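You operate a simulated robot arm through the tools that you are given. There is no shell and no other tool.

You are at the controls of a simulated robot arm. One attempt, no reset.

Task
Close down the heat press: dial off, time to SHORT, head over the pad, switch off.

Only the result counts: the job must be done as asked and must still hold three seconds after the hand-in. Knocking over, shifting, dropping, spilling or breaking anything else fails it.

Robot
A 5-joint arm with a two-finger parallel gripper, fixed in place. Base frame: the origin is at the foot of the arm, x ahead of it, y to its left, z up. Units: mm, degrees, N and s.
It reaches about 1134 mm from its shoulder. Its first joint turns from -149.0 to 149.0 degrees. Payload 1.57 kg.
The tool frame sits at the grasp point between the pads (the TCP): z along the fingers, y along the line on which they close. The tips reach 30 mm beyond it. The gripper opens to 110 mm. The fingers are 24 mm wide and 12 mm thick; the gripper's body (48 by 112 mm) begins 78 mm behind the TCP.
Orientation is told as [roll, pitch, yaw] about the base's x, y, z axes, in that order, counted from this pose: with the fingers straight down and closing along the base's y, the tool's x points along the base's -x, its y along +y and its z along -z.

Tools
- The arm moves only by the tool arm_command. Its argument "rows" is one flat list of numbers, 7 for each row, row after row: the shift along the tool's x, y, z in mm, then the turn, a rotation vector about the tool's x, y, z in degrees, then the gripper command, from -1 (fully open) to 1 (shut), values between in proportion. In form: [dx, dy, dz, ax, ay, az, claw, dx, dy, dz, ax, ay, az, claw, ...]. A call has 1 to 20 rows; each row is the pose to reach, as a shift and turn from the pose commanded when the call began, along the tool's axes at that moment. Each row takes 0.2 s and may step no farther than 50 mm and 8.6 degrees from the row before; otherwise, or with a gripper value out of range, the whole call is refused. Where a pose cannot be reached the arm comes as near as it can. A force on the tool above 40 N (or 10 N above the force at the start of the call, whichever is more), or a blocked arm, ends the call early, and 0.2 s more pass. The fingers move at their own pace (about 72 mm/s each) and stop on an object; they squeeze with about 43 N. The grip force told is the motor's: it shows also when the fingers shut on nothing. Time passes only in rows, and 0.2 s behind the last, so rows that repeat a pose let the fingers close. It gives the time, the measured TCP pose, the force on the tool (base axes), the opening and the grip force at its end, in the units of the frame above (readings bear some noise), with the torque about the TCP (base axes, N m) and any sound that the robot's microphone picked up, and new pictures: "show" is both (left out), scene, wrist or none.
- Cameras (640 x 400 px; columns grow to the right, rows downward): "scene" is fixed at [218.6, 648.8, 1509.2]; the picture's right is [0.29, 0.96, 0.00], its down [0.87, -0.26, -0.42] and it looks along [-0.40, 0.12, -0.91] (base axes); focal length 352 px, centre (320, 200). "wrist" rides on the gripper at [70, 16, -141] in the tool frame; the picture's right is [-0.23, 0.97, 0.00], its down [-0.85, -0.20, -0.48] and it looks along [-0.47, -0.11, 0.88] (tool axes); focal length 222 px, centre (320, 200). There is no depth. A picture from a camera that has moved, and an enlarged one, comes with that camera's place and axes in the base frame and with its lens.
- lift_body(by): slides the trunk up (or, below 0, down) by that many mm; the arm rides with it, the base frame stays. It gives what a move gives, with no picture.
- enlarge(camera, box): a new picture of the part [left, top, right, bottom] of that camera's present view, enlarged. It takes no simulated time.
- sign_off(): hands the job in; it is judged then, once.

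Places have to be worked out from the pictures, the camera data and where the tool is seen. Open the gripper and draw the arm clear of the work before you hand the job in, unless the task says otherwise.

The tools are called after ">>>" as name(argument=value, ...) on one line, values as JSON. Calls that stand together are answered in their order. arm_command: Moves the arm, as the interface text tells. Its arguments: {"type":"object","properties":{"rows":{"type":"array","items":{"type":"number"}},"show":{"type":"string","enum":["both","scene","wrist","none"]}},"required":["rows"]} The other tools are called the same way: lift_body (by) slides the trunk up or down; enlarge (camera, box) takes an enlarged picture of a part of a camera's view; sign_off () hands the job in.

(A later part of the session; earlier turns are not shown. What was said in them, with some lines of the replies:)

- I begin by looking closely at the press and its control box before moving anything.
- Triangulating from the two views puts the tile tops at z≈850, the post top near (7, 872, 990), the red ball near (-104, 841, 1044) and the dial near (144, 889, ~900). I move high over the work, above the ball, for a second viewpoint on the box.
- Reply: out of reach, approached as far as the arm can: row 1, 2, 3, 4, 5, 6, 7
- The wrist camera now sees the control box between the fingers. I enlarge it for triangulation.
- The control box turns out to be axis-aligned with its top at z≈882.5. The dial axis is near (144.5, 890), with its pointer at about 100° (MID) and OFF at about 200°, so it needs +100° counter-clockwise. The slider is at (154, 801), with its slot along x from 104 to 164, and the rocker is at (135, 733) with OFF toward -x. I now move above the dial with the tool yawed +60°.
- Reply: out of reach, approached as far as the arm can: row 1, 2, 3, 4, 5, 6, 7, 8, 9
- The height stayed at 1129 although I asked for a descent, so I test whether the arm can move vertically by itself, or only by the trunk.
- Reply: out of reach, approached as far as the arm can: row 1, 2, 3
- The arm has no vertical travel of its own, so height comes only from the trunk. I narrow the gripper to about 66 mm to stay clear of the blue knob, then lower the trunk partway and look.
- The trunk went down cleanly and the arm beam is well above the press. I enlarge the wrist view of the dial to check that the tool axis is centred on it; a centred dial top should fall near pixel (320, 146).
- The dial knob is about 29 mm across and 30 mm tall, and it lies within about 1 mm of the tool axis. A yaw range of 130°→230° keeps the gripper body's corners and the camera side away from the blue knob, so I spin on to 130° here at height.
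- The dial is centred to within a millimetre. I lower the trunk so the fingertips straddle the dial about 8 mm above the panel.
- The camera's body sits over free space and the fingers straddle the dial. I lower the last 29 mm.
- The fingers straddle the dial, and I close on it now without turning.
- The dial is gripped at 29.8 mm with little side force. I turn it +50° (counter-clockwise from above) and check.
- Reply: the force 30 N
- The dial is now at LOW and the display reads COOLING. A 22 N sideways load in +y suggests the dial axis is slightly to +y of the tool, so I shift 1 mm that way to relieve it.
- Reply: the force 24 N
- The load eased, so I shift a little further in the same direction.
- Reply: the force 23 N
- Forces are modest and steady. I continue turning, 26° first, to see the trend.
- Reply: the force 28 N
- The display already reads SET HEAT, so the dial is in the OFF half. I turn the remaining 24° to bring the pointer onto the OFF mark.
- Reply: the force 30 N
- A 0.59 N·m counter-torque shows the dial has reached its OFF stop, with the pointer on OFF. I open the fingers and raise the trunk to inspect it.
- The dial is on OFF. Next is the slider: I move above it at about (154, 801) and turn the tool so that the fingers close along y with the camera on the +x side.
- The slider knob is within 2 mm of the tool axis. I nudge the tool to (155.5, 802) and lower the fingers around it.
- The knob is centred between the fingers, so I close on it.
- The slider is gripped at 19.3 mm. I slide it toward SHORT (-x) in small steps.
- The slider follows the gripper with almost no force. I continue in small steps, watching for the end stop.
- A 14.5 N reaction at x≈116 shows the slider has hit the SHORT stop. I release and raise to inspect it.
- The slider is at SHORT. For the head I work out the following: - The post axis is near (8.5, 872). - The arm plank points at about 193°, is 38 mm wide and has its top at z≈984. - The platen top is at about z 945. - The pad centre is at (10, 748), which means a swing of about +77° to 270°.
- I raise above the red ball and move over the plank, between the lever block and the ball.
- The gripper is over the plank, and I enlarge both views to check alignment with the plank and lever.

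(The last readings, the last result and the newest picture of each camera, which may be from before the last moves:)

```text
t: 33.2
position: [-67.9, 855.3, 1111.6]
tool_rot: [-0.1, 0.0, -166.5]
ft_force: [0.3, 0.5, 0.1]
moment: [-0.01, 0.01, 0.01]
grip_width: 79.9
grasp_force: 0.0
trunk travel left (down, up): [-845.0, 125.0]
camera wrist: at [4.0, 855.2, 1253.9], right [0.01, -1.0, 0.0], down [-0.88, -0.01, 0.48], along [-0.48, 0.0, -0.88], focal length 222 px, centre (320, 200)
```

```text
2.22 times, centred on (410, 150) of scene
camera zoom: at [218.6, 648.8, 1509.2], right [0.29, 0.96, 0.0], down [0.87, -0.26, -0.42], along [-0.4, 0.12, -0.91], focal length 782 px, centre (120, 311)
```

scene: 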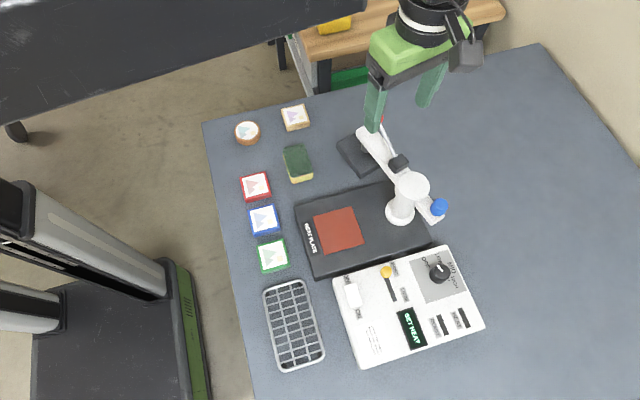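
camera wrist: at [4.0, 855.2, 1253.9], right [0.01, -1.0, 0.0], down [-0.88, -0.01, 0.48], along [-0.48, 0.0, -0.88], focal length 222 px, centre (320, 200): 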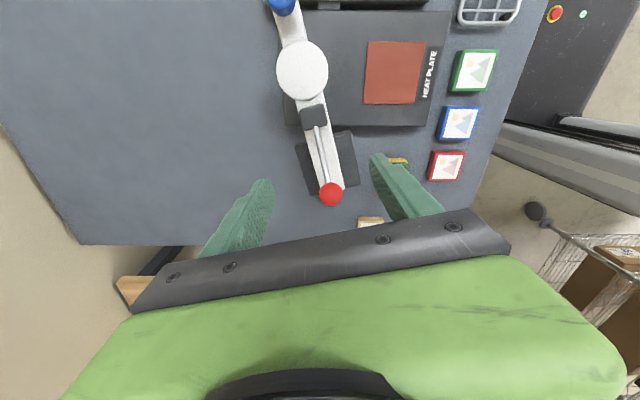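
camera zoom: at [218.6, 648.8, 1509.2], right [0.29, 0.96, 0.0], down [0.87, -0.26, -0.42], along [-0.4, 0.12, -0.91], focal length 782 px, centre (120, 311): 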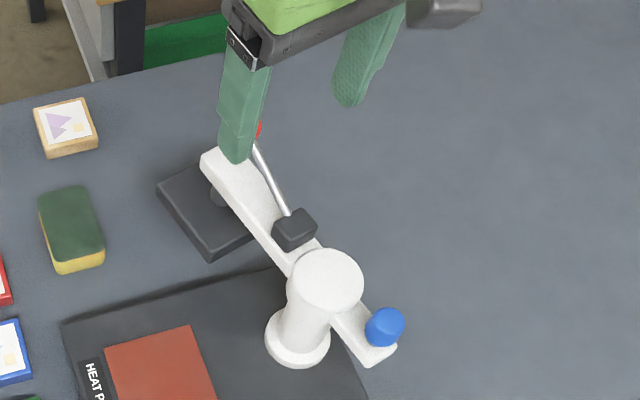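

From above the post, I refine the post axis to (10.5, 873.3), the arm angle to 194.7° and the pad centre to (11, 749), so the pad lies at 270° from the post. I centre the tool at radius 76 on the plank and lower the open fingers astride it, with the tips at about z 958, between plank and platen top.

>>> arm_command(rows=[4.5, 1.7, 0, 0, 0, -1.3, -0.4545, 4.5, 1.7, 0, 0, 0, -1.3, -0.4545], show="none")

>>> lift_body(by=-75)

>>> enlarge(camera="wrist", box=[160, 50, 480, 250])

>>> enlarge(camera="scene", box=[320, 60, 500, 240])

```text
t: 33.8
position: [-62.4, 856.2, 1111.6]
tool_rot: [-0.1, 0.1, -165.3]
ft_force: [0.1, -0.9, -0.5]
moment: [-0.03, 0.0, 0.01]
grip_width: 80.0
grasp_force: 0.1
trunk travel left (down, up): [-845.0, 125.0]
```

```text
t: 34.9
position: [-62.2, 855.6, 1037.5]
tool_rot: [0.0, 0.1, -165.2]
ft_force: [-0.2, -1.2, -0.4]
moment: [0.0, 0.0, 0.01]
grip_width: 80.0
grasp_force: 0.2
trunk travel left (down, up): [-770.0, 200.0]
```

```text
2.00 times, centred on (320, 150) of wrist
camera zoom: at [9.4, 856.1, 1179.1], right [0.03, -1.0, 0.0], down [-0.88, -0.02, 0.48], along [-0.48, -0.01, -0.88], focal length 444 px, centre (320, 300)
```

zoom: 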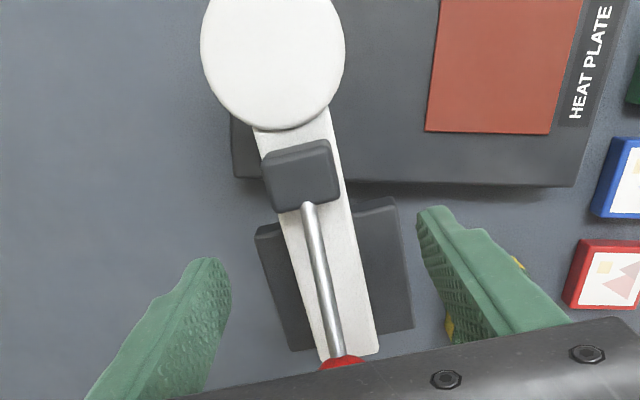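

```text
2.22 times, centred on (410, 150) of scene
camera zoom: at [218.6, 648.8, 1509.2], right [0.29, 0.96, 0.0], down [0.87, -0.26, -0.42], along [-0.4, 0.12, -0.91], focal length 782 px, centre (120, 311)
```

zoom: 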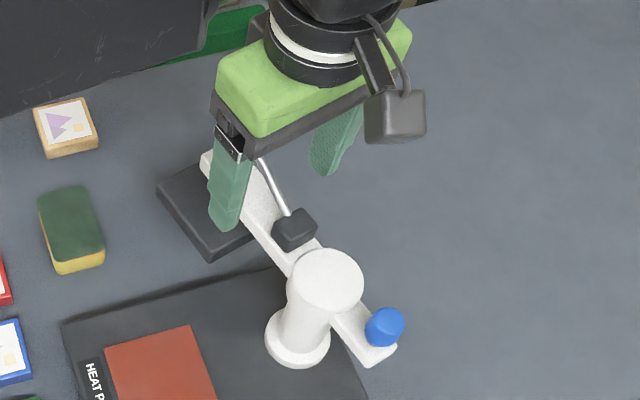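

The fingers straddle the plank evenly, with the lever shaft between them and the ball just outside the palm. I lower the remaining 49 mm.

>>> lift_body(by=-30)

>>> lift_body(by=-19)

>>> enlarge(camera="wrist", box=[160, 50, 480, 250])

>>> enlarge(camera="scene", box=[320, 60, 500, 240])

```text
t: 35.7
position: [-62.9, 855.4, 1006.9]
tool_rot: [0.0, 0.1, -165.3]
ft_force: [-0.2, 0.0, 0.1]
moment: [-0.03, -0.02, 0.0]
grip_width: 79.8
grasp_force: 0.1
trunk travel left (down, up): [-740.0, 230.0]
```

```text
t: 36.4
position: [-62.5, 855.1, 986.5]
tool_rot: [-0.2, 0.0, -165.3]
ft_force: [-0.1, 0.3, -0.9]
moment: [-0.04, 0.02, -0.02]
grip_width: 79.9
grasp_force: 0.1
trunk travel left (down, up): [-721.0, 249.0]
```

```text
2.00 times, centred on (320, 150) of wrist
camera zoom: at [9.4, 856.1, 1130.1], right [0.03, -1.0, 0.0], down [-0.88, -0.02, 0.48], along [-0.48, -0.01, -0.88], focal length 444 px, centre (320, 300)
```

zoom: 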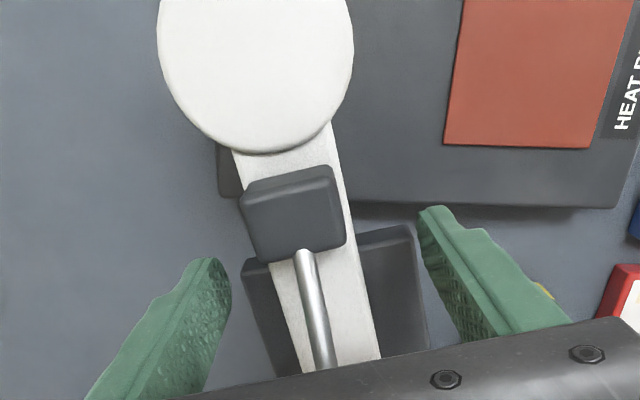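

```text
2.22 times, centred on (410, 150) of scene
camera zoom: at [218.6, 648.8, 1509.2], right [0.29, 0.96, 0.0], down [0.87, -0.26, -0.42], along [-0.4, 0.12, -0.91], focal length 782 px, centre (120, 311)
```

zoom: 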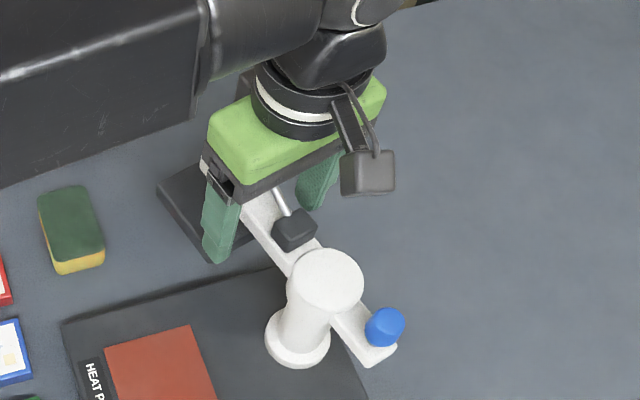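

All is clear. I close the fingers loosely, to about 48 mm, around the 38 mm plank so it can be led with some slack.

>>> arm_command(rows=[0, 0, 0, 0, 0, 0, -0.1, 0, 0, 0, 0, 0, 0, 0.127, 0, 0, 0, 0, 0, 0, 0.127, 0, 0, 0, 0, 0, 0, 0.127], show="wrist")

>>> enlarge(camera="wrist", box=[220, 80, 420, 205])

```text
t: 37.4
position: [-62.4, 855.6, 987.3]
tool_rot: [-0.1, 0.1, -165.3]
ft_force: [0.3, -0.3, -1.1]
moment: [0.01, 0.0, 0.0]
grip_width: 47.7
grasp_force: 0.1
trunk travel left (down, up): [-721.0, 249.0]
camera wrist: at [9.4, 856.2, 1130.0], right [0.03, -1.0, 0.0], down [-0.88, -0.02, 0.48], along [-0.48, -0.01, -0.88], focal length 222 px, centre (320, 200)
```

wrist: 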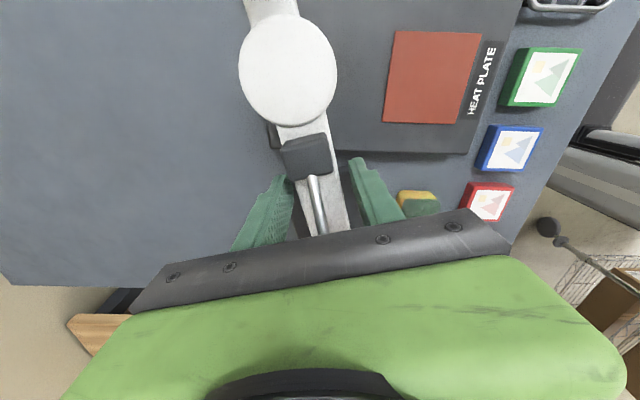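

```text
3.20 times, centred on (320, 142) of wrist
camera zoom: at [9.4, 856.2, 1130.0], right [0.03, -1.0, 0.0], down [-0.88, -0.02, 0.48], along [-0.48, -0.01, -0.88], focal length 711 px, centre (320, 384)
```

zoom: 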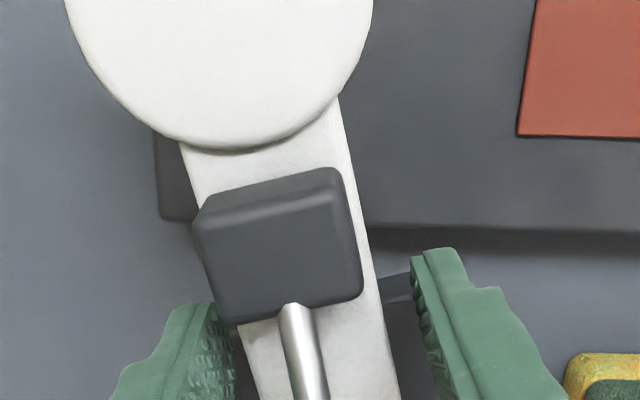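

The plank measures about 33 mm wide and is centred. I narrow the fingers to 38 mm and begin the swing: 20° counter-clockwise along the arc about the post.

>>> arm_command(rows=[0, 0, 0, 0, 0, 0, 0.309, 0.07, 3.3, 0, 0, 0, -2.5, 0.309, 0.29, 6.58, 0, 0, 0, -5, 0.309, 0.65, 9.85, 0, 0, 0, -7.5, 0.309, 1.15, 13.11, 0, 0, 0, -10, 0.309, 2.57, 19.54, 0, 0, 0, -15, 0.309, 4.55, 25.82, 0, 0, 0, -20, 0.309, 4.55, 25.82, 0, 0, 0, -20, 0.309], show="both")

```text
t: 39.1
position: [-50.2, 829.3, 989.1]
tool_rot: [-0.1, 0.1, -145.2]
ft_force: [-0.7, -0.4, -0.7]
moment: [-0.02, -0.01, 0.02]
grip_width: 38.0
grasp_force: 0.0
trunk travel left (down, up): [-721.0, 249.0]
camera wrist: at [15.1, 856.2, 1130.0], right [0.37, -0.93, 0.0], down [-0.82, -0.32, 0.48], along [-0.44, -0.17, -0.88], focal length 222 px, centre (320, 200)
```

scene: 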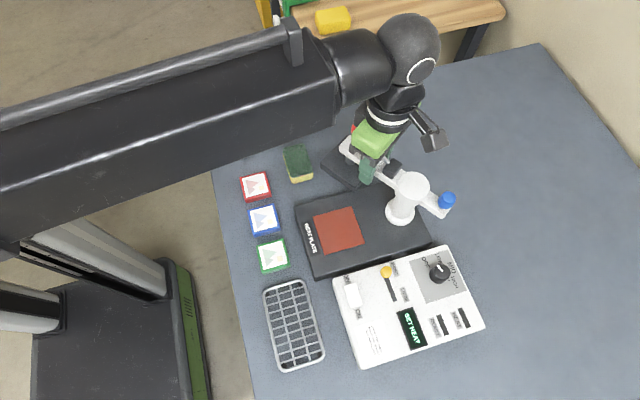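
wrist: 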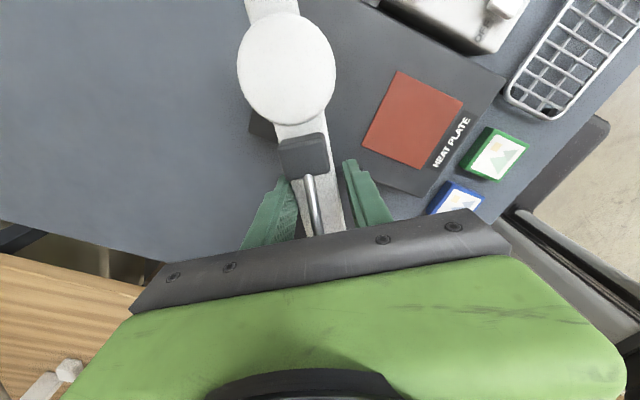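

The head follows with essentially no force, so I continue another 30° along the arc.

>>> arm_command(rows=[0.29, 6.58, 0, 0, 0, -5, 0.309, 1.15, 13.11, 0, 0, 0, -10, 0.309, 2.57, 19.54, 0, 0, 0, -15, 0.309, 4.55, 25.82, 0, 0, 0, -20, 0.309, 7.07, 31.91, 0, 0, 0, -25, 0.309, 10.12, 37.75, 0, 0, 0, -30, 0.309, 10.12, 37.75, 0, 0, 0, -30, 0.309], show="both")

```text
t: 40.8
position: [-22.4, 807.7, 989.1]
tool_rot: [0.0, 0.1, -115.2]
ft_force: [-0.5, -0.8, -0.6]
moment: [0.03, -0.01, 0.03]
grip_width: 37.9
grasp_force: 0.1
trunk travel left (down, up): [-721.0, 249.0]
camera wrist: at [23.4, 861.4, 1130.1], right [0.78, -0.62, 0.0], down [-0.55, -0.69, 0.48], along [-0.3, -0.37, -0.88], focal length 222 px, centre (320, 200)
```

scene: 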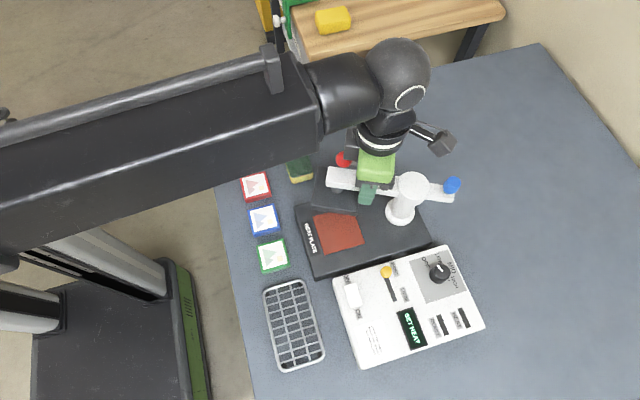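
wrist: 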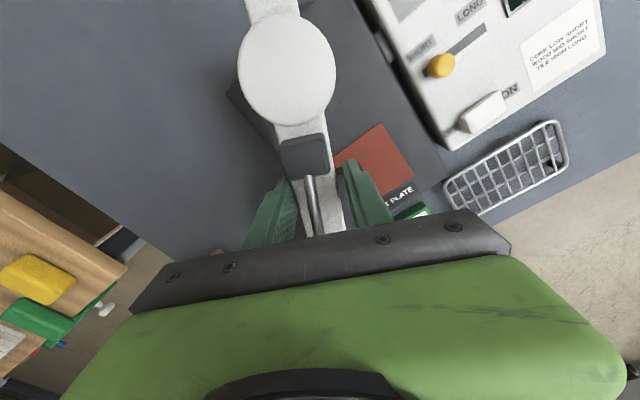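

No resistance so far. I complete the last 25° so that the tool points at 270°, then check the platen against the pad.

>>> arm_command(rows=[0.29, 6.58, 0, 0, 0, -5, 0.309, 1.15, 13.11, 0, 0, 0, -10, 0.309, 2.57, 19.54, 0, 0, 0, -15, 0.309, 4.55, 25.82, 0, 0, 0, -20, 0.309, 6.45, 30.55, 0, 0, 0, -23.7, 0.309, 7.32, 32.44, 0, 0, 0, -25.3, 0.309, 7.32, 32.44, 0, 0, 0, -25.3, 0.309], show="both")

>>> enlarge(camera="wrist", box=[200, 0, 440, 240])

>>> enlarge(camera="scene", box=[280, 110, 480, 290])

```text
t: 42.4
position: [-10.8, 797.9, 987.8]
tool_rot: [0.6, 0.1, -93.1]
ft_force: [-0.1, 0.1, -0.1]
moment: [0.01, 0.01, -0.01]
grip_width: 38.3
grasp_force: 0.3
out of reach, approached as far as the arm can: row 5, 6, 7
trunk travel left (down, up): [-721.0, 249.0]
camera wrist: at [8.6, 865.2, 1130.3], right [0.96, -0.28, 0.01], down [-0.25, -0.84, 0.47], along [-0.13, -0.46, -0.88], focal length 222 px, centre (320, 200)
```

scene: 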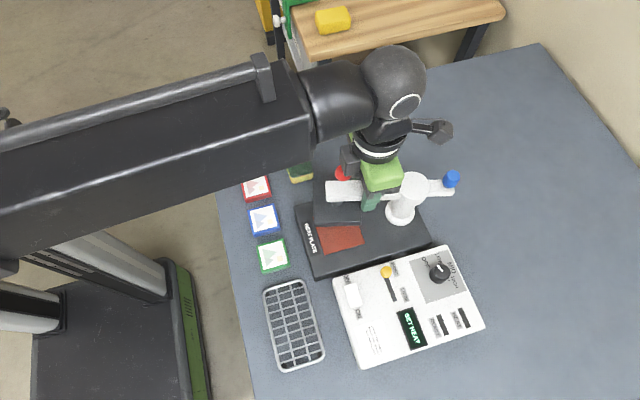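
wrist: 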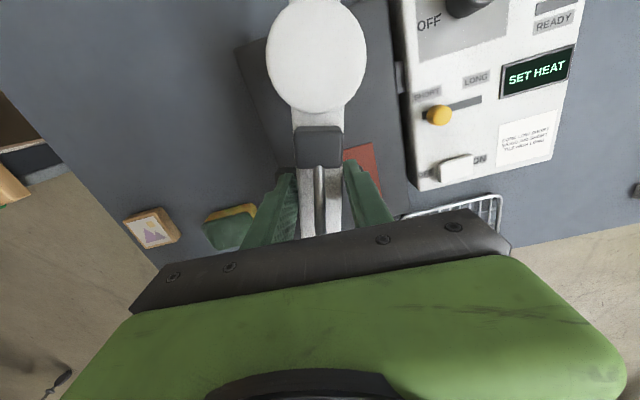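

```text
1.67 times, centred on (320, 120) of wrist
camera zoom: at [8.6, 865.2, 1130.3], right [0.96, -0.28, 0.01], down [-0.25, -0.84, 0.47], along [-0.13, -0.46, -0.88], focal length 370 px, centre (320, 333)
```

zoom: 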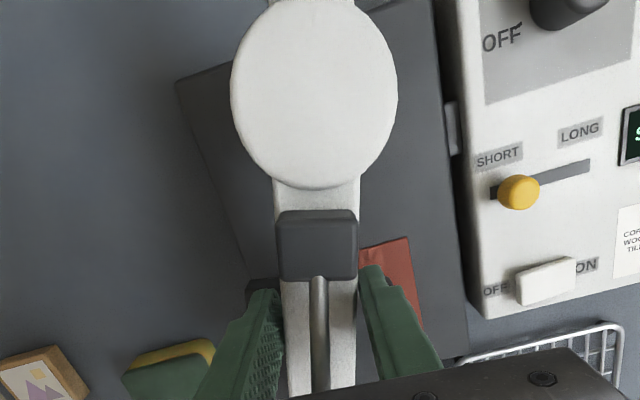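

```text
2.22 times, centred on (380, 200) of scene
camera zoom: at [218.6, 648.8, 1509.2], right [0.29, 0.96, 0.0], down [0.87, -0.26, -0.42], along [-0.4, 0.12, -0.91], focal length 782 px, centre (187, 200)
```

zoom: 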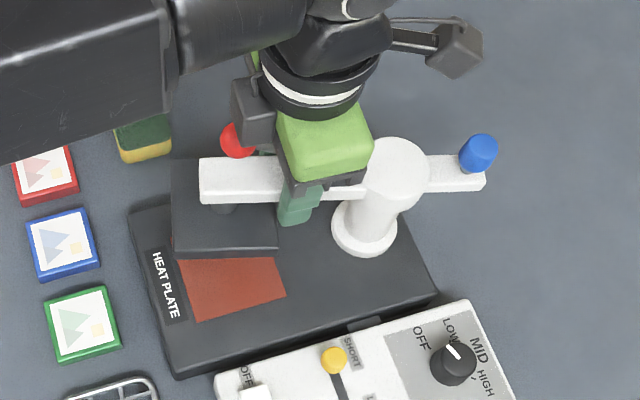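

The wrist spin has hit its limit at about yaw 267°, and the plank has reached about 255°, so 15° remain. I open slightly to 44 mm, back the spin off to 260° and lead the plank on along the arc mostly by translation.

>>> arm_command(rows=[0, 0, 0, 0, -0.3, 2, 0.2, 0, 0, 0, 0, -0.6, 5, 0.2, 0, 0, 0, 0, -0.6, 7, 0.2, 0, 0, 0, 0, -0.6, 7, 0.2], show="both")

```text
t: 43.4
position: [-10.2, 797.0, 987.6]
tool_rot: [0.5, -0.4, -100.1]
ft_force: [0.6, -0.8, 0.1]
moment: [0.0, -0.02, -0.02]
grip_width: 44.2
grasp_force: 0.0
trunk travel left (down, up): [-721.0, 249.0]
camera wrist: at [17.1, 863.9, 1129.6], right [0.92, -0.4, 0.01], down [-0.35, -0.8, 0.48], along [-0.18, -0.45, -0.88], focal length 222 px, centre (320, 200)
```

scene: 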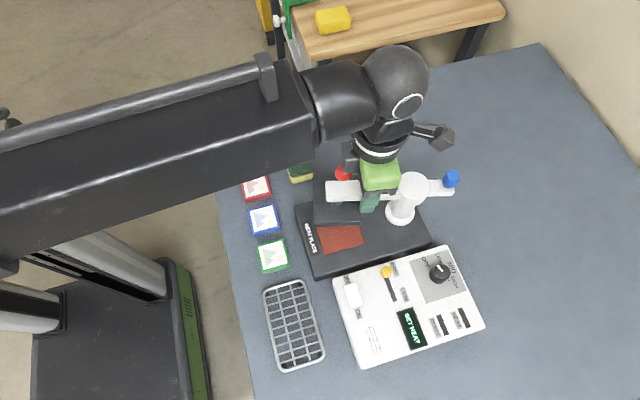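
wrist: 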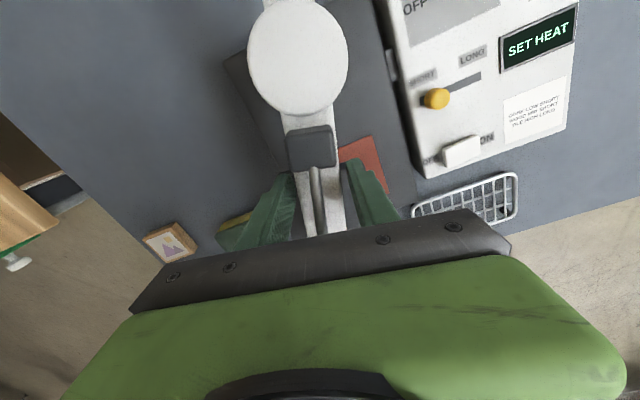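

No contact forces. I now take the small tilt out and carry the plank the remaining distance in +x toward x=10.5.

>>> arm_command(rows=[0.6, 3.5, 0, 0.2, 0.2, 0, 0.2, 1.2, 7, 0, 0.5, 0.4, 0, 0.2, 1.7, 10.5, 0, 0.5, 0.4, -1, 0.2, 2.3, 14, 0, 0.5, 0.4, -2, 0.2, 2.9, 17.5, 0, 0.5, 0.4, -2, 0.2, 3.5, 21.1, 0, 0.5, 0.4, -2, 0.2, 3.5, 21.1, 0, 0.5, 0.4, -2, 0.2], show="both")

>>> enlarge(camera="wrist", box=[200, 0, 440, 240])

>>> enlarge(camera="scene", box=[280, 110, 480, 290])

```text
t: 45.0
position: [10.2, 797.9, 988.2]
tool_rot: [0.0, -0.1, -98.1]
ft_force: [0.3, -0.1, 0.2]
moment: [-0.01, -0.01, 0.02]
grip_width: 44.1
grasp_force: 0.1
trunk travel left (down, up): [-721.0, 249.0]
camera wrist: at [37.3, 863.7, 1130.0], right [0.93, -0.36, 0.0], down [-0.32, -0.82, 0.48], along [-0.17, -0.45, -0.88], focal length 222 px, centre (320, 200)
```

scene: 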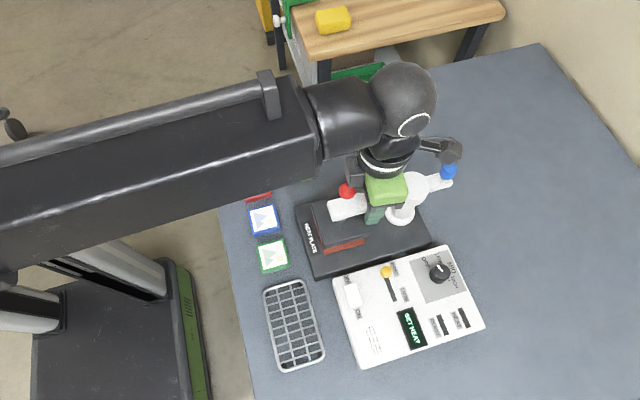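
wrist: 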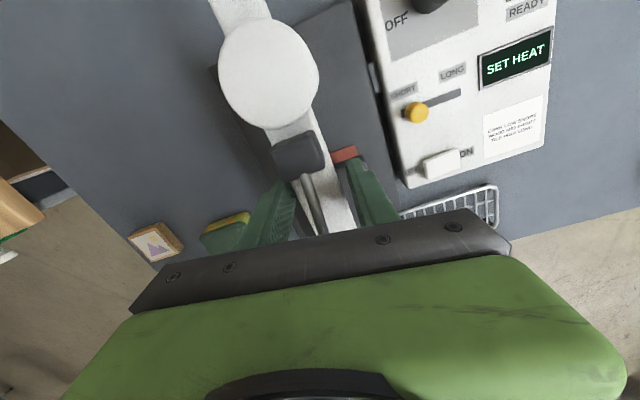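

```text
1.67 times, centred on (320, 120) of wrist
camera zoom: at [37.3, 863.7, 1130.0], right [0.93, -0.36, 0.0], down [-0.32, -0.82, 0.48], along [-0.17, -0.45, -0.88], focal length 370 px, centre (320, 333)
```

zoom: 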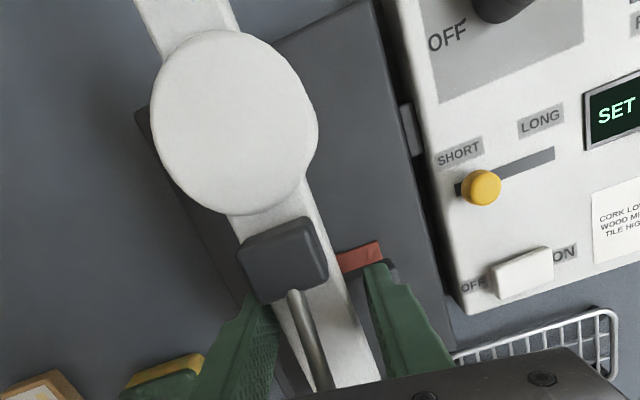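

```text
2.22 times, centred on (380, 200) of scene
camera zoom: at [218.6, 648.8, 1509.2], right [0.29, 0.96, 0.0], down [0.87, -0.26, -0.42], along [-0.4, 0.12, -0.91], focal length 782 px, centre (187, 200)
```

zoom: 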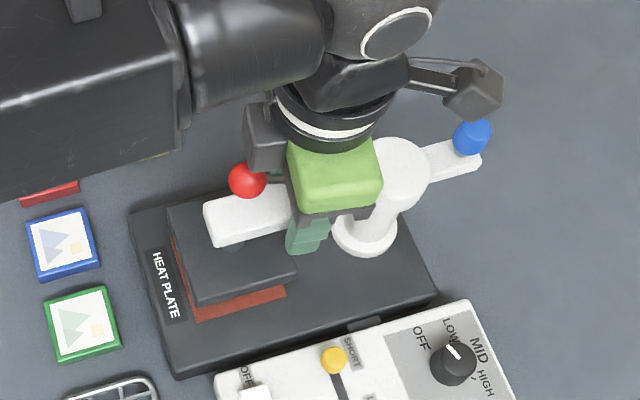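

The platen now appears over the pad, with the plank at about 269–270°. I open the fingers, raise straight up clear of the lever and inspect.

>>> arm_command(rows=[0, 0, 0, 0, 0, 0, 0, 0, 0, 0, 0, 0, 0, -0.4545, 0, 0, 0, 0, 0, 0, -0.4545, 0, 0, 0, 0, 0, 0, -0.4545], show="none")

>>> lift_body(by=125)

>>> enlarge(camera="wrist", box=[160, 0, 480, 230])

>>> enlarge(camera="scene", box=[280, 110, 480, 290])

```text
t: 46.0
position: [10.8, 797.2, 988.1]
tool_rot: [0.0, 0.0, -98.1]
ft_force: [-0.3, -0.5, -0.1]
moment: [-0.04, 0.02, 0.04]
grip_width: 79.9
grasp_force: 0.0
trunk travel left (down, up): [-721.0, 249.0]
```

```text
t: 47.5
position: [11.6, 798.8, 1112.8]
tool_rot: [-0.1, 0.0, -98.1]
ft_force: [0.8, 0.0, 0.0]
moment: [0.03, -0.01, 0.0]
grip_width: 79.8
grasp_force: 0.1
trunk travel left (down, up): [-846.0, 124.0]
```

```text
1.74 times, centred on (320, 115) of wrist
camera zoom: at [37.2, 863.8, 1254.9], right [0.93, -0.36, 0.0], down [-0.32, -0.82, 0.48], along [-0.17, -0.45, -0.88], focal length 386 px, centre (320, 348)
```

zoom: 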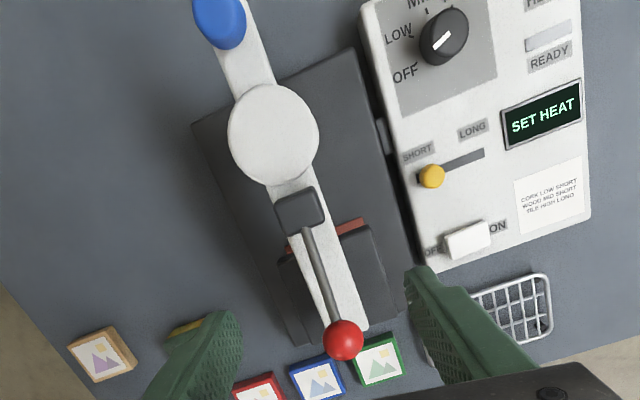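

```text
2.22 times, centred on (380, 200) of scene
camera zoom: at [218.6, 648.8, 1509.2], right [0.29, 0.96, 0.0], down [0.87, -0.26, -0.42], along [-0.4, 0.12, -0.91], focal length 782 px, centre (187, 200)
```

zoom: 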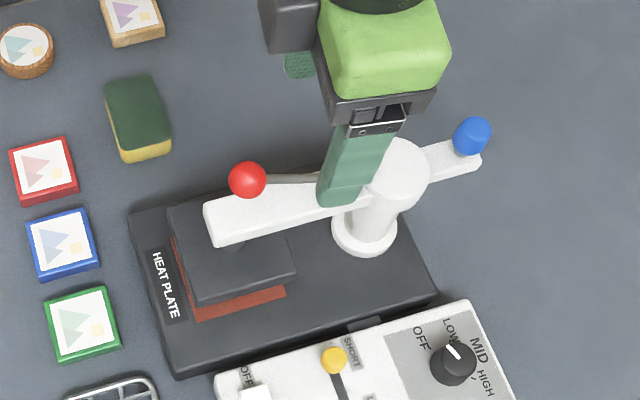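

The ball and post triangulate to a head angle of about 269.5°, and the platen centre is near (10, 748.5) over the pad centre at (11, 749). The head is in place. Next I go above the OFF end of the rocker at about (119.5, 733), closing the fingers and returning the spin to 180°.

>>> arm_command(rows=[-4.8, 11.6, 0, 0, 0, 8.2, -0.4545, -9.6, 23.1, 0, 0, 0, 16.4, 0, -14.4, 34.7, 0, 0, 0, 24.6, 1, -19.2, 46.3, 0, 0, 0, 32.8, 1, -24, 57.9, 0, 0, 0, 41, 1, -28.9, 69.4, 0, 0, 0, 49.2, 1, -33.7, 81, 0, 0, 0, 57.4, 1, -38.5, 92.6, 0, 0, 0, 65.6, 1, -43.3, 104.1, 0, 0, 0, 73.8, 1, -48.1, 115.7, 0, 0, 0, 82, 1, -48.1, 115.7, 0, 0, 0, 82, 1, -48.1, 115.7, 0, 0, 0, 82, 1], show="both")

>>> enlarge(camera="wrist", box=[240, 60, 400, 180])

```text
t: 50.1
position: [119.7, 735.0, 1113.2]
tool_rot: [0.0, 0.0, 179.8]
ft_force: [-0.3, 0.0, -0.2]
moment: [-0.02, 0.0, -0.01]
grip_width: 0.1
grasp_force: 21.0
trunk travel left (down, up): [-846.0, 124.0]
camera wrist: at [189.1, 717.2, 1255.0], right [-0.23, -0.97, 0.0], down [-0.85, 0.2, 0.48], along [-0.47, 0.11, -0.88], focal length 222 px, centre (320, 200)
```

scene: 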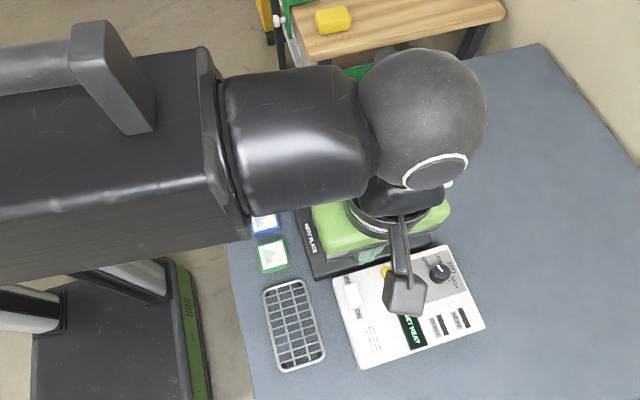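
wrist: 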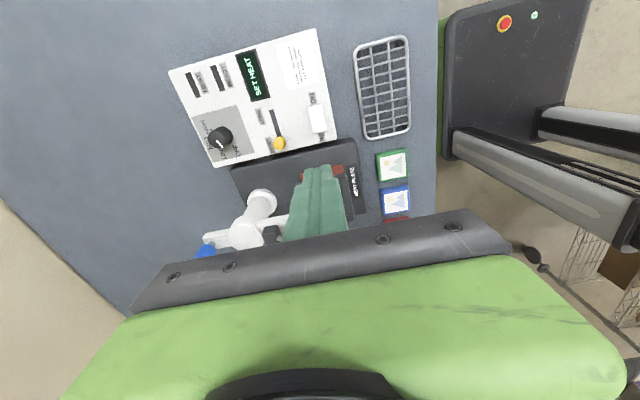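

```text
3.33 times, centred on (320, 120) of wrist
camera zoom: at [189.1, 717.2, 1255.0], right [-0.23, -0.97, 0.0], down [-0.85, 0.2, 0.48], along [-0.47, 0.11, -0.88], focal length 740 px, centre (320, 467)
```

zoom: 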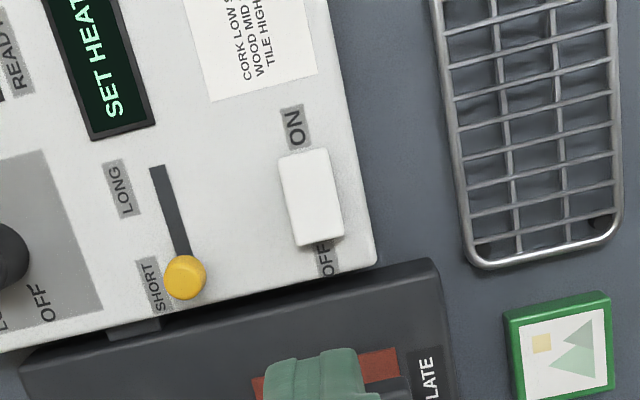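

The rocker spans x 116–154 at y≈733.5, and its OFF end stands proud at about z 891. The closed fingertips are over (119, 733), and I lower to just above it.

>>> lift_body(by=-100)

>>> lift_body(by=-78)

>>> enlarge(camera="wrist", box=[220, 80, 440, 220])

>>> enlarge(camera="scene", box=[300, 200, 480, 340])

```text
t: 51.4
position: [119.1, 735.7, 1012.9]
tool_rot: [0.0, 0.0, 179.9]
ft_force: [0.1, 0.1, -0.5]
moment: [-0.03, 0.0, 0.0]
grip_width: 0.2
grasp_force: 21.6
trunk travel left (down, up): [-746.0, 224.0]
```

```text
t: 52.6
position: [118.2, 733.6, 935.0]
tool_rot: [-0.1, 0.0, 179.9]
ft_force: [-1.4, 0.3, 0.3]
moment: [-0.02, 0.01, 0.01]
grip_width: 0.0
grasp_force: 21.4
trunk travel left (down, up): [-668.0, 302.0]
```

```text
2.86 times, centred on (330, 150) of wrist
camera zoom: at [189.0, 717.2, 1077.0], right [-0.23, -0.97, 0.0], down [-0.85, 0.2, 0.48], along [-0.47, 0.11, -0.88], focal length 635 px, centre (291, 343)
```

zoom: 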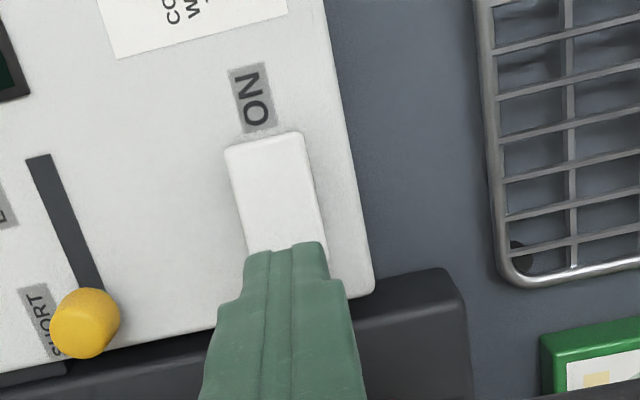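

```text
2.86 times, centred on (390, 270) of scene
camera zoom: at [218.6, 648.8, 1509.2], right [0.29, 0.96, 0.0], down [0.87, -0.26, -0.42], along [-0.4, 0.12, -0.91], focal length 1006 px, centre (120, 0)
```

zoom: 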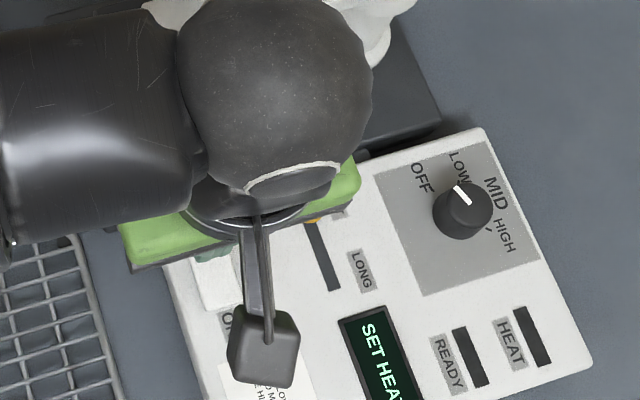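

The fingertips are over the OFF half, with the front edge at x≈129 and the pivot at about 135. I lower in small steps and watch the vertical force.

>>> lift_body(by=-10)

>>> lift_body(by=-4)

```text
t: 53.1
position: [118.9, 735.1, 924.8]
tool_rot: [0.1, 0.0, 179.9]
ft_force: [-0.8, -0.5, 0.7]
moment: [-0.01, -0.05, 0.0]
grip_width: 0.1
grasp_force: 21.6
trunk travel left (down, up): [-658.0, 312.0]
```

```text
t: 53.7
position: [119.5, 734.2, 921.3]
tool_rot: [0.0, 0.0, 179.9]
ft_force: [-0.8, 0.8, -0.2]
moment: [-0.01, 0.01, -0.02]
grip_width: 0.0
grasp_force: 21.3
trunk travel left (down, up): [-654.0, 316.0]
```

No contact yet; the tips are at about z 892. I keep lowering in 2–3 mm steps.

>>> lift_body(by=-3)

>>> enlarge(camera="wrist", box=[220, 80, 440, 220])

```text
t: 54.1
position: [118.1, 734.8, 920.8]
tool_rot: [-0.4, 0.0, 179.8]
ft_force: [-2.2, -3.3, 23.0]
moment: [-0.12, -0.2, -0.04]
grip_width: 0.1
grasp_force: 21.0
trunk travel left (down, up): [-652.0, 318.0]
stopped: the force on the tool passed its limit at 44 N (the readings are from after the stop); the commanded pose is now the measured one
```

```text
2.86 times, centred on (330, 150) of wrist
camera zoom: at [188.8, 716.4, 1062.6], right [-0.23, -0.97, -0.01], down [-0.86, 0.2, 0.48], along [-0.46, 0.11, -0.88], focal length 635 px, centre (291, 343)
```

zoom: 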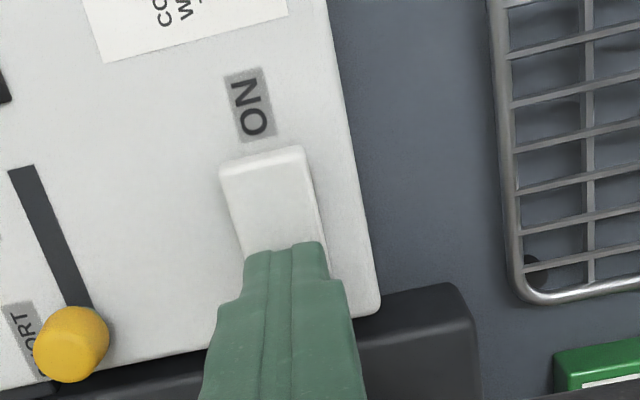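

The tips met the rocker with a 44 N peak, and the ON end now looks raised. I lift off and check the rocker and the display.

>>> lift_body(by=60)

>>> enlarge(camera="wrist", box=[160, 20, 440, 200])

>>> enlarge(camera="scene", box=[300, 200, 500, 370])

```text
t: 55.1
position: [119.6, 736.6, 978.8]
tool_rot: [-0.3, 0.0, 179.9]
ft_force: [-0.3, -0.5, -0.4]
moment: [-0.02, -0.01, -0.03]
grip_width: 0.0
grasp_force: 21.4
trunk travel left (down, up): [-712.0, 258.0]
```

```text
2.22 times, centred on (300, 110) of wrist
camera zoom: at [189.2, 718.4, 1120.8], right [-0.23, -0.97, 0.0], down [-0.86, 0.2, 0.48], along [-0.47, 0.11, -0.88], focal length 494 px, centre (364, 400)
```

zoom: 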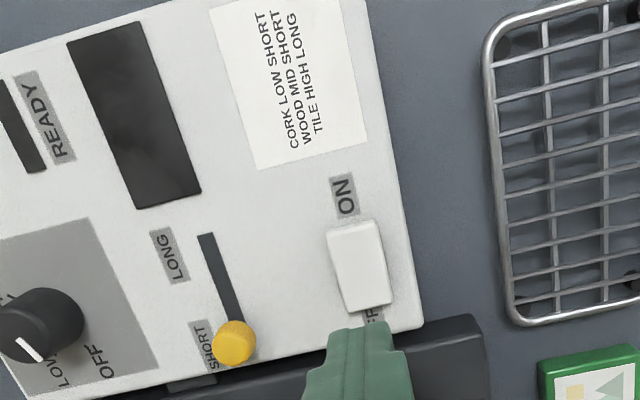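

```text
2.35 times, centred on (400, 285) of scene
camera zoom: at [218.6, 648.8, 1509.2], right [0.29, 0.96, 0.0], down [0.87, -0.26, -0.42], along [-0.4, 0.12, -0.91], focal length 828 px, centre (132, 0)
```

zoom: 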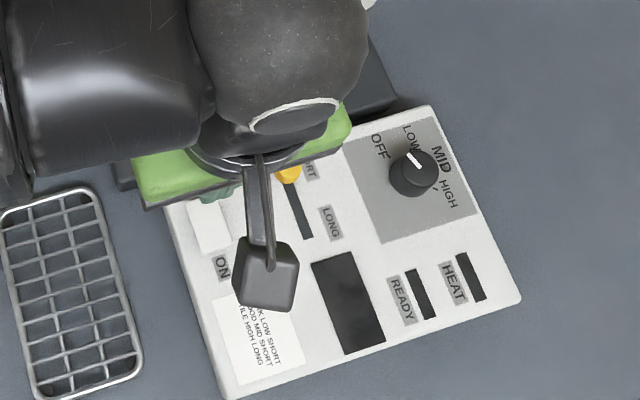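

The display has gone blank and the rocker is flipped to OFF. I raise the trunk, withdraw to the start area and open the gripper for a final inspection.

>>> lift_body(by=140)

>>> arm_command(rows=[-31, 23, 0, 0, 0, 0, 1, -62, 46, 0, 0, 0, 0, 0, -93, 69, 0, 0, 0, 0, -1, -124, 92, 0, 0, 0, 0, -1, -155, 115, 0, 0, 0, 0, -1, -190, 138, 0, 0, 0, 0, -1, -190, 138, 0, 0, 0, 0, -1, -190, 138, 0, 0, 0, 0, -1], show="both")

>>> enlarge(camera="scene", box=[280, 110, 500, 290])

>>> enlarge(camera="scene", box=[320, 235, 496, 375])

```text
t: 56.8
position: [119.9, 736.6, 1119.0]
tool_rot: [-0.3, 0.0, 180.0]
ft_force: [0.2, -0.2, 0.2]
moment: [-0.02, 0.02, 0.0]
grip_width: 0.0
grasp_force: 21.2
trunk travel left (down, up): [-852.0, 118.0]
```

```text
t: 58.6
position: [-71.5, 597.4, 1119.7]
tool_rot: [-0.3, 0.0, 179.9]
ft_force: [0.3, -0.8, -0.1]
moment: [-0.01, -0.01, 0.01]
grip_width: 109.8
grasp_force: 0.2
trunk travel left (down, up): [-852.0, 118.0]
camera wrist: at [-1.8, 579.9, 1260.9], right [-0.23, -0.97, 0.0], down [-0.86, 0.2, 0.48], along [-0.47, 0.11, -0.88], focal length 222 px, centre (320, 200)
```

scene: 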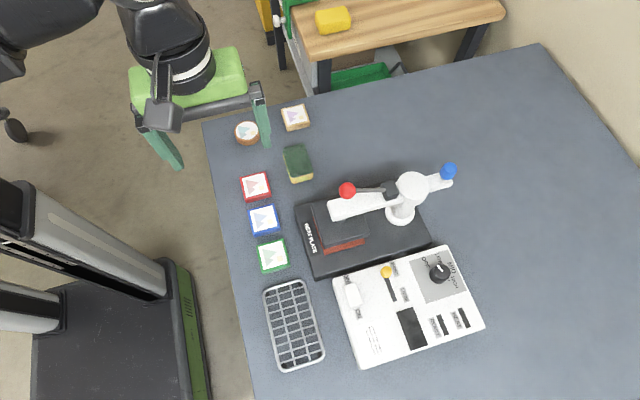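
wrist: 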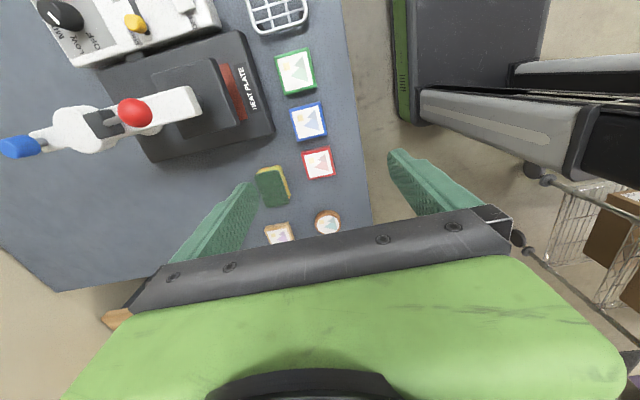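

```text
2.22 times, centred on (390, 200) of scene
camera zoom: at [218.6, 648.8, 1509.2], right [0.29, 0.96, 0.0], down [0.87, -0.26, -0.42], along [-0.4, 0.12, -0.91], focal length 782 px, centre (164, 200)
```

zoom: 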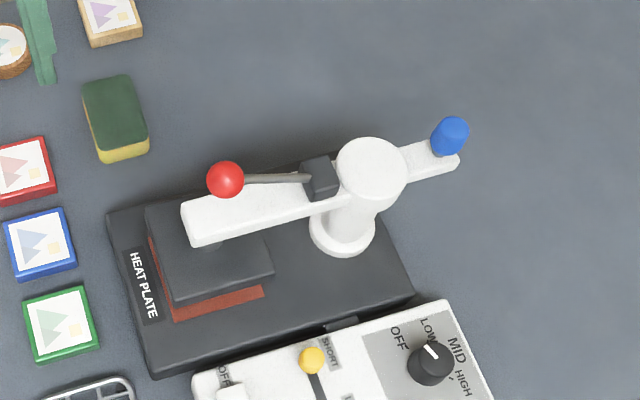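

```text
2.86 times, centred on (408, 305) of scene
camera zoom: at [218.6, 648.8, 1509.2], right [0.29, 0.96, 0.0], down [0.87, -0.26, -0.42], along [-0.4, 0.12, -0.91], focal length 1006 px, centre (69, -100)
```

zoom: 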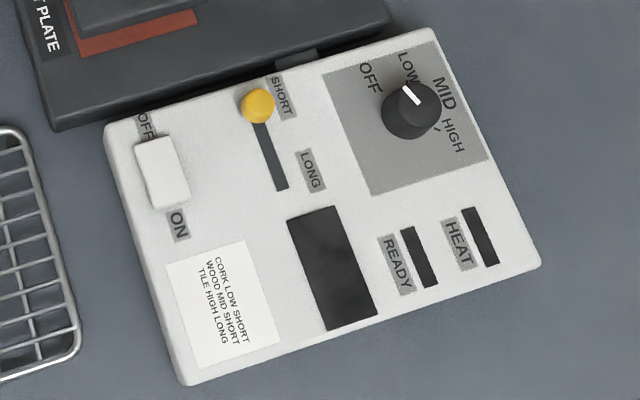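

All four items look done. As a last check I enlarge the dial from the same crop as at the start, to compare the pointer angle with the OFF mark.

>>> enlarge(camera="scene", box=[400, 240, 490, 310])

>>> enlarge(camera="wrist", box=[0, 0, 260, 170])

>>> enlarge(camera="scene", box=[330, 250, 420, 320])

```text
5.71 times, centred on (445, 275) of scene
camera zoom: at [218.6, 648.8, 1509.2], right [0.29, 0.96, 0.0], down [0.87, -0.26, -0.42], along [-0.4, 0.12, -0.91], focal length 2011 px, centre (-394, -229)
```

zoom: 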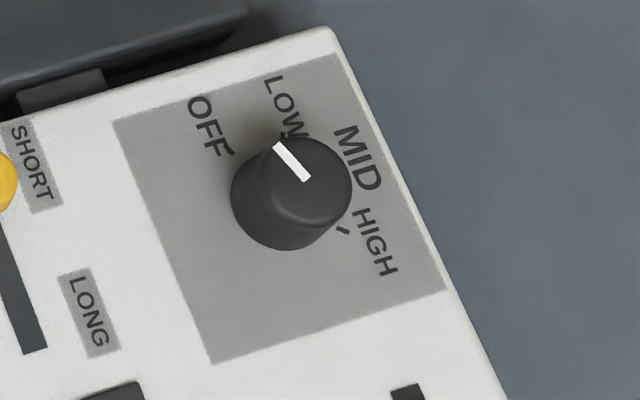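

```text
2.35 times, centred on (130, 85) of wrist
camera zoom: at [-1.8, 579.9, 1260.9], right [-0.23, -0.97, 0.0], down [-0.86, 0.2, 0.48], along [-0.47, 0.11, -0.88], focal length 523 px, centre (767, 471)
```

zoom: 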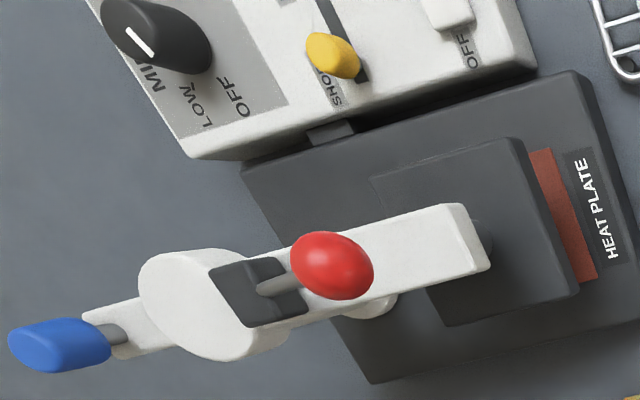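

```text
5.71 times, centred on (375, 285) of scene
camera zoom: at [218.6, 648.8, 1509.2], right [0.29, 0.96, 0.0], down [0.87, -0.26, -0.42], along [-0.4, 0.12, -0.91], focal length 2011 px, centre (6, -286)
```

zoom: 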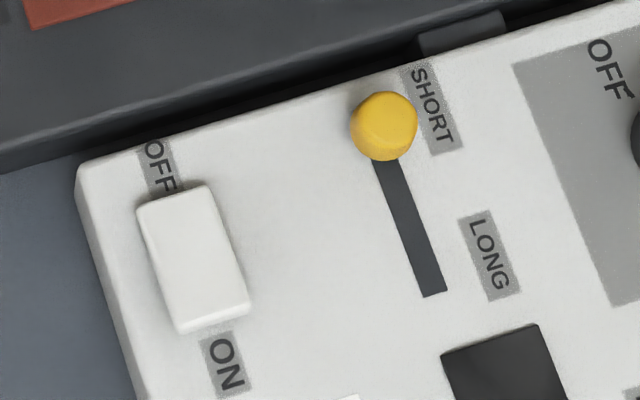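

The final pictures confirm all four:
- **Dial:** the pointer is at about 198°, on the OFF mark.
- **Slider:** against the SHORT end.
- **Head:** at about 269.5°, with the platen over the pad.
- **Switch:** the rocker is flipped to OFF and the display and lamps are dark.

Nothing else has moved, and the gripper is open and well clear, so I hand the job in.

>>> sign_off()

```text
The job is handed in.
```

The heat press is closed down, and I have handed the job in; no pass or fail result came back.

| Item | Final state in the last pictures |
|---|---|
| Dial | Turned from MID to OFF; it met resistance there, consistent with its stop |
| Time slider | Pushed from LONG against the SHORT stop |
| Head | Swung about 75°, to within about 1.5° of the line over the pad; platen within about 3 mm of the pad centre |
| Switch | Rocker flipped to OFF; display and lamps are dark |

I did them in the order you gave. The switch took a brief push of about 44 N, which tripped the robot's force stop. The rocker flipped cleanly and the control box did not move.

Nothing else looks shifted. The gripper is open and back near its starting position, clear of the work.
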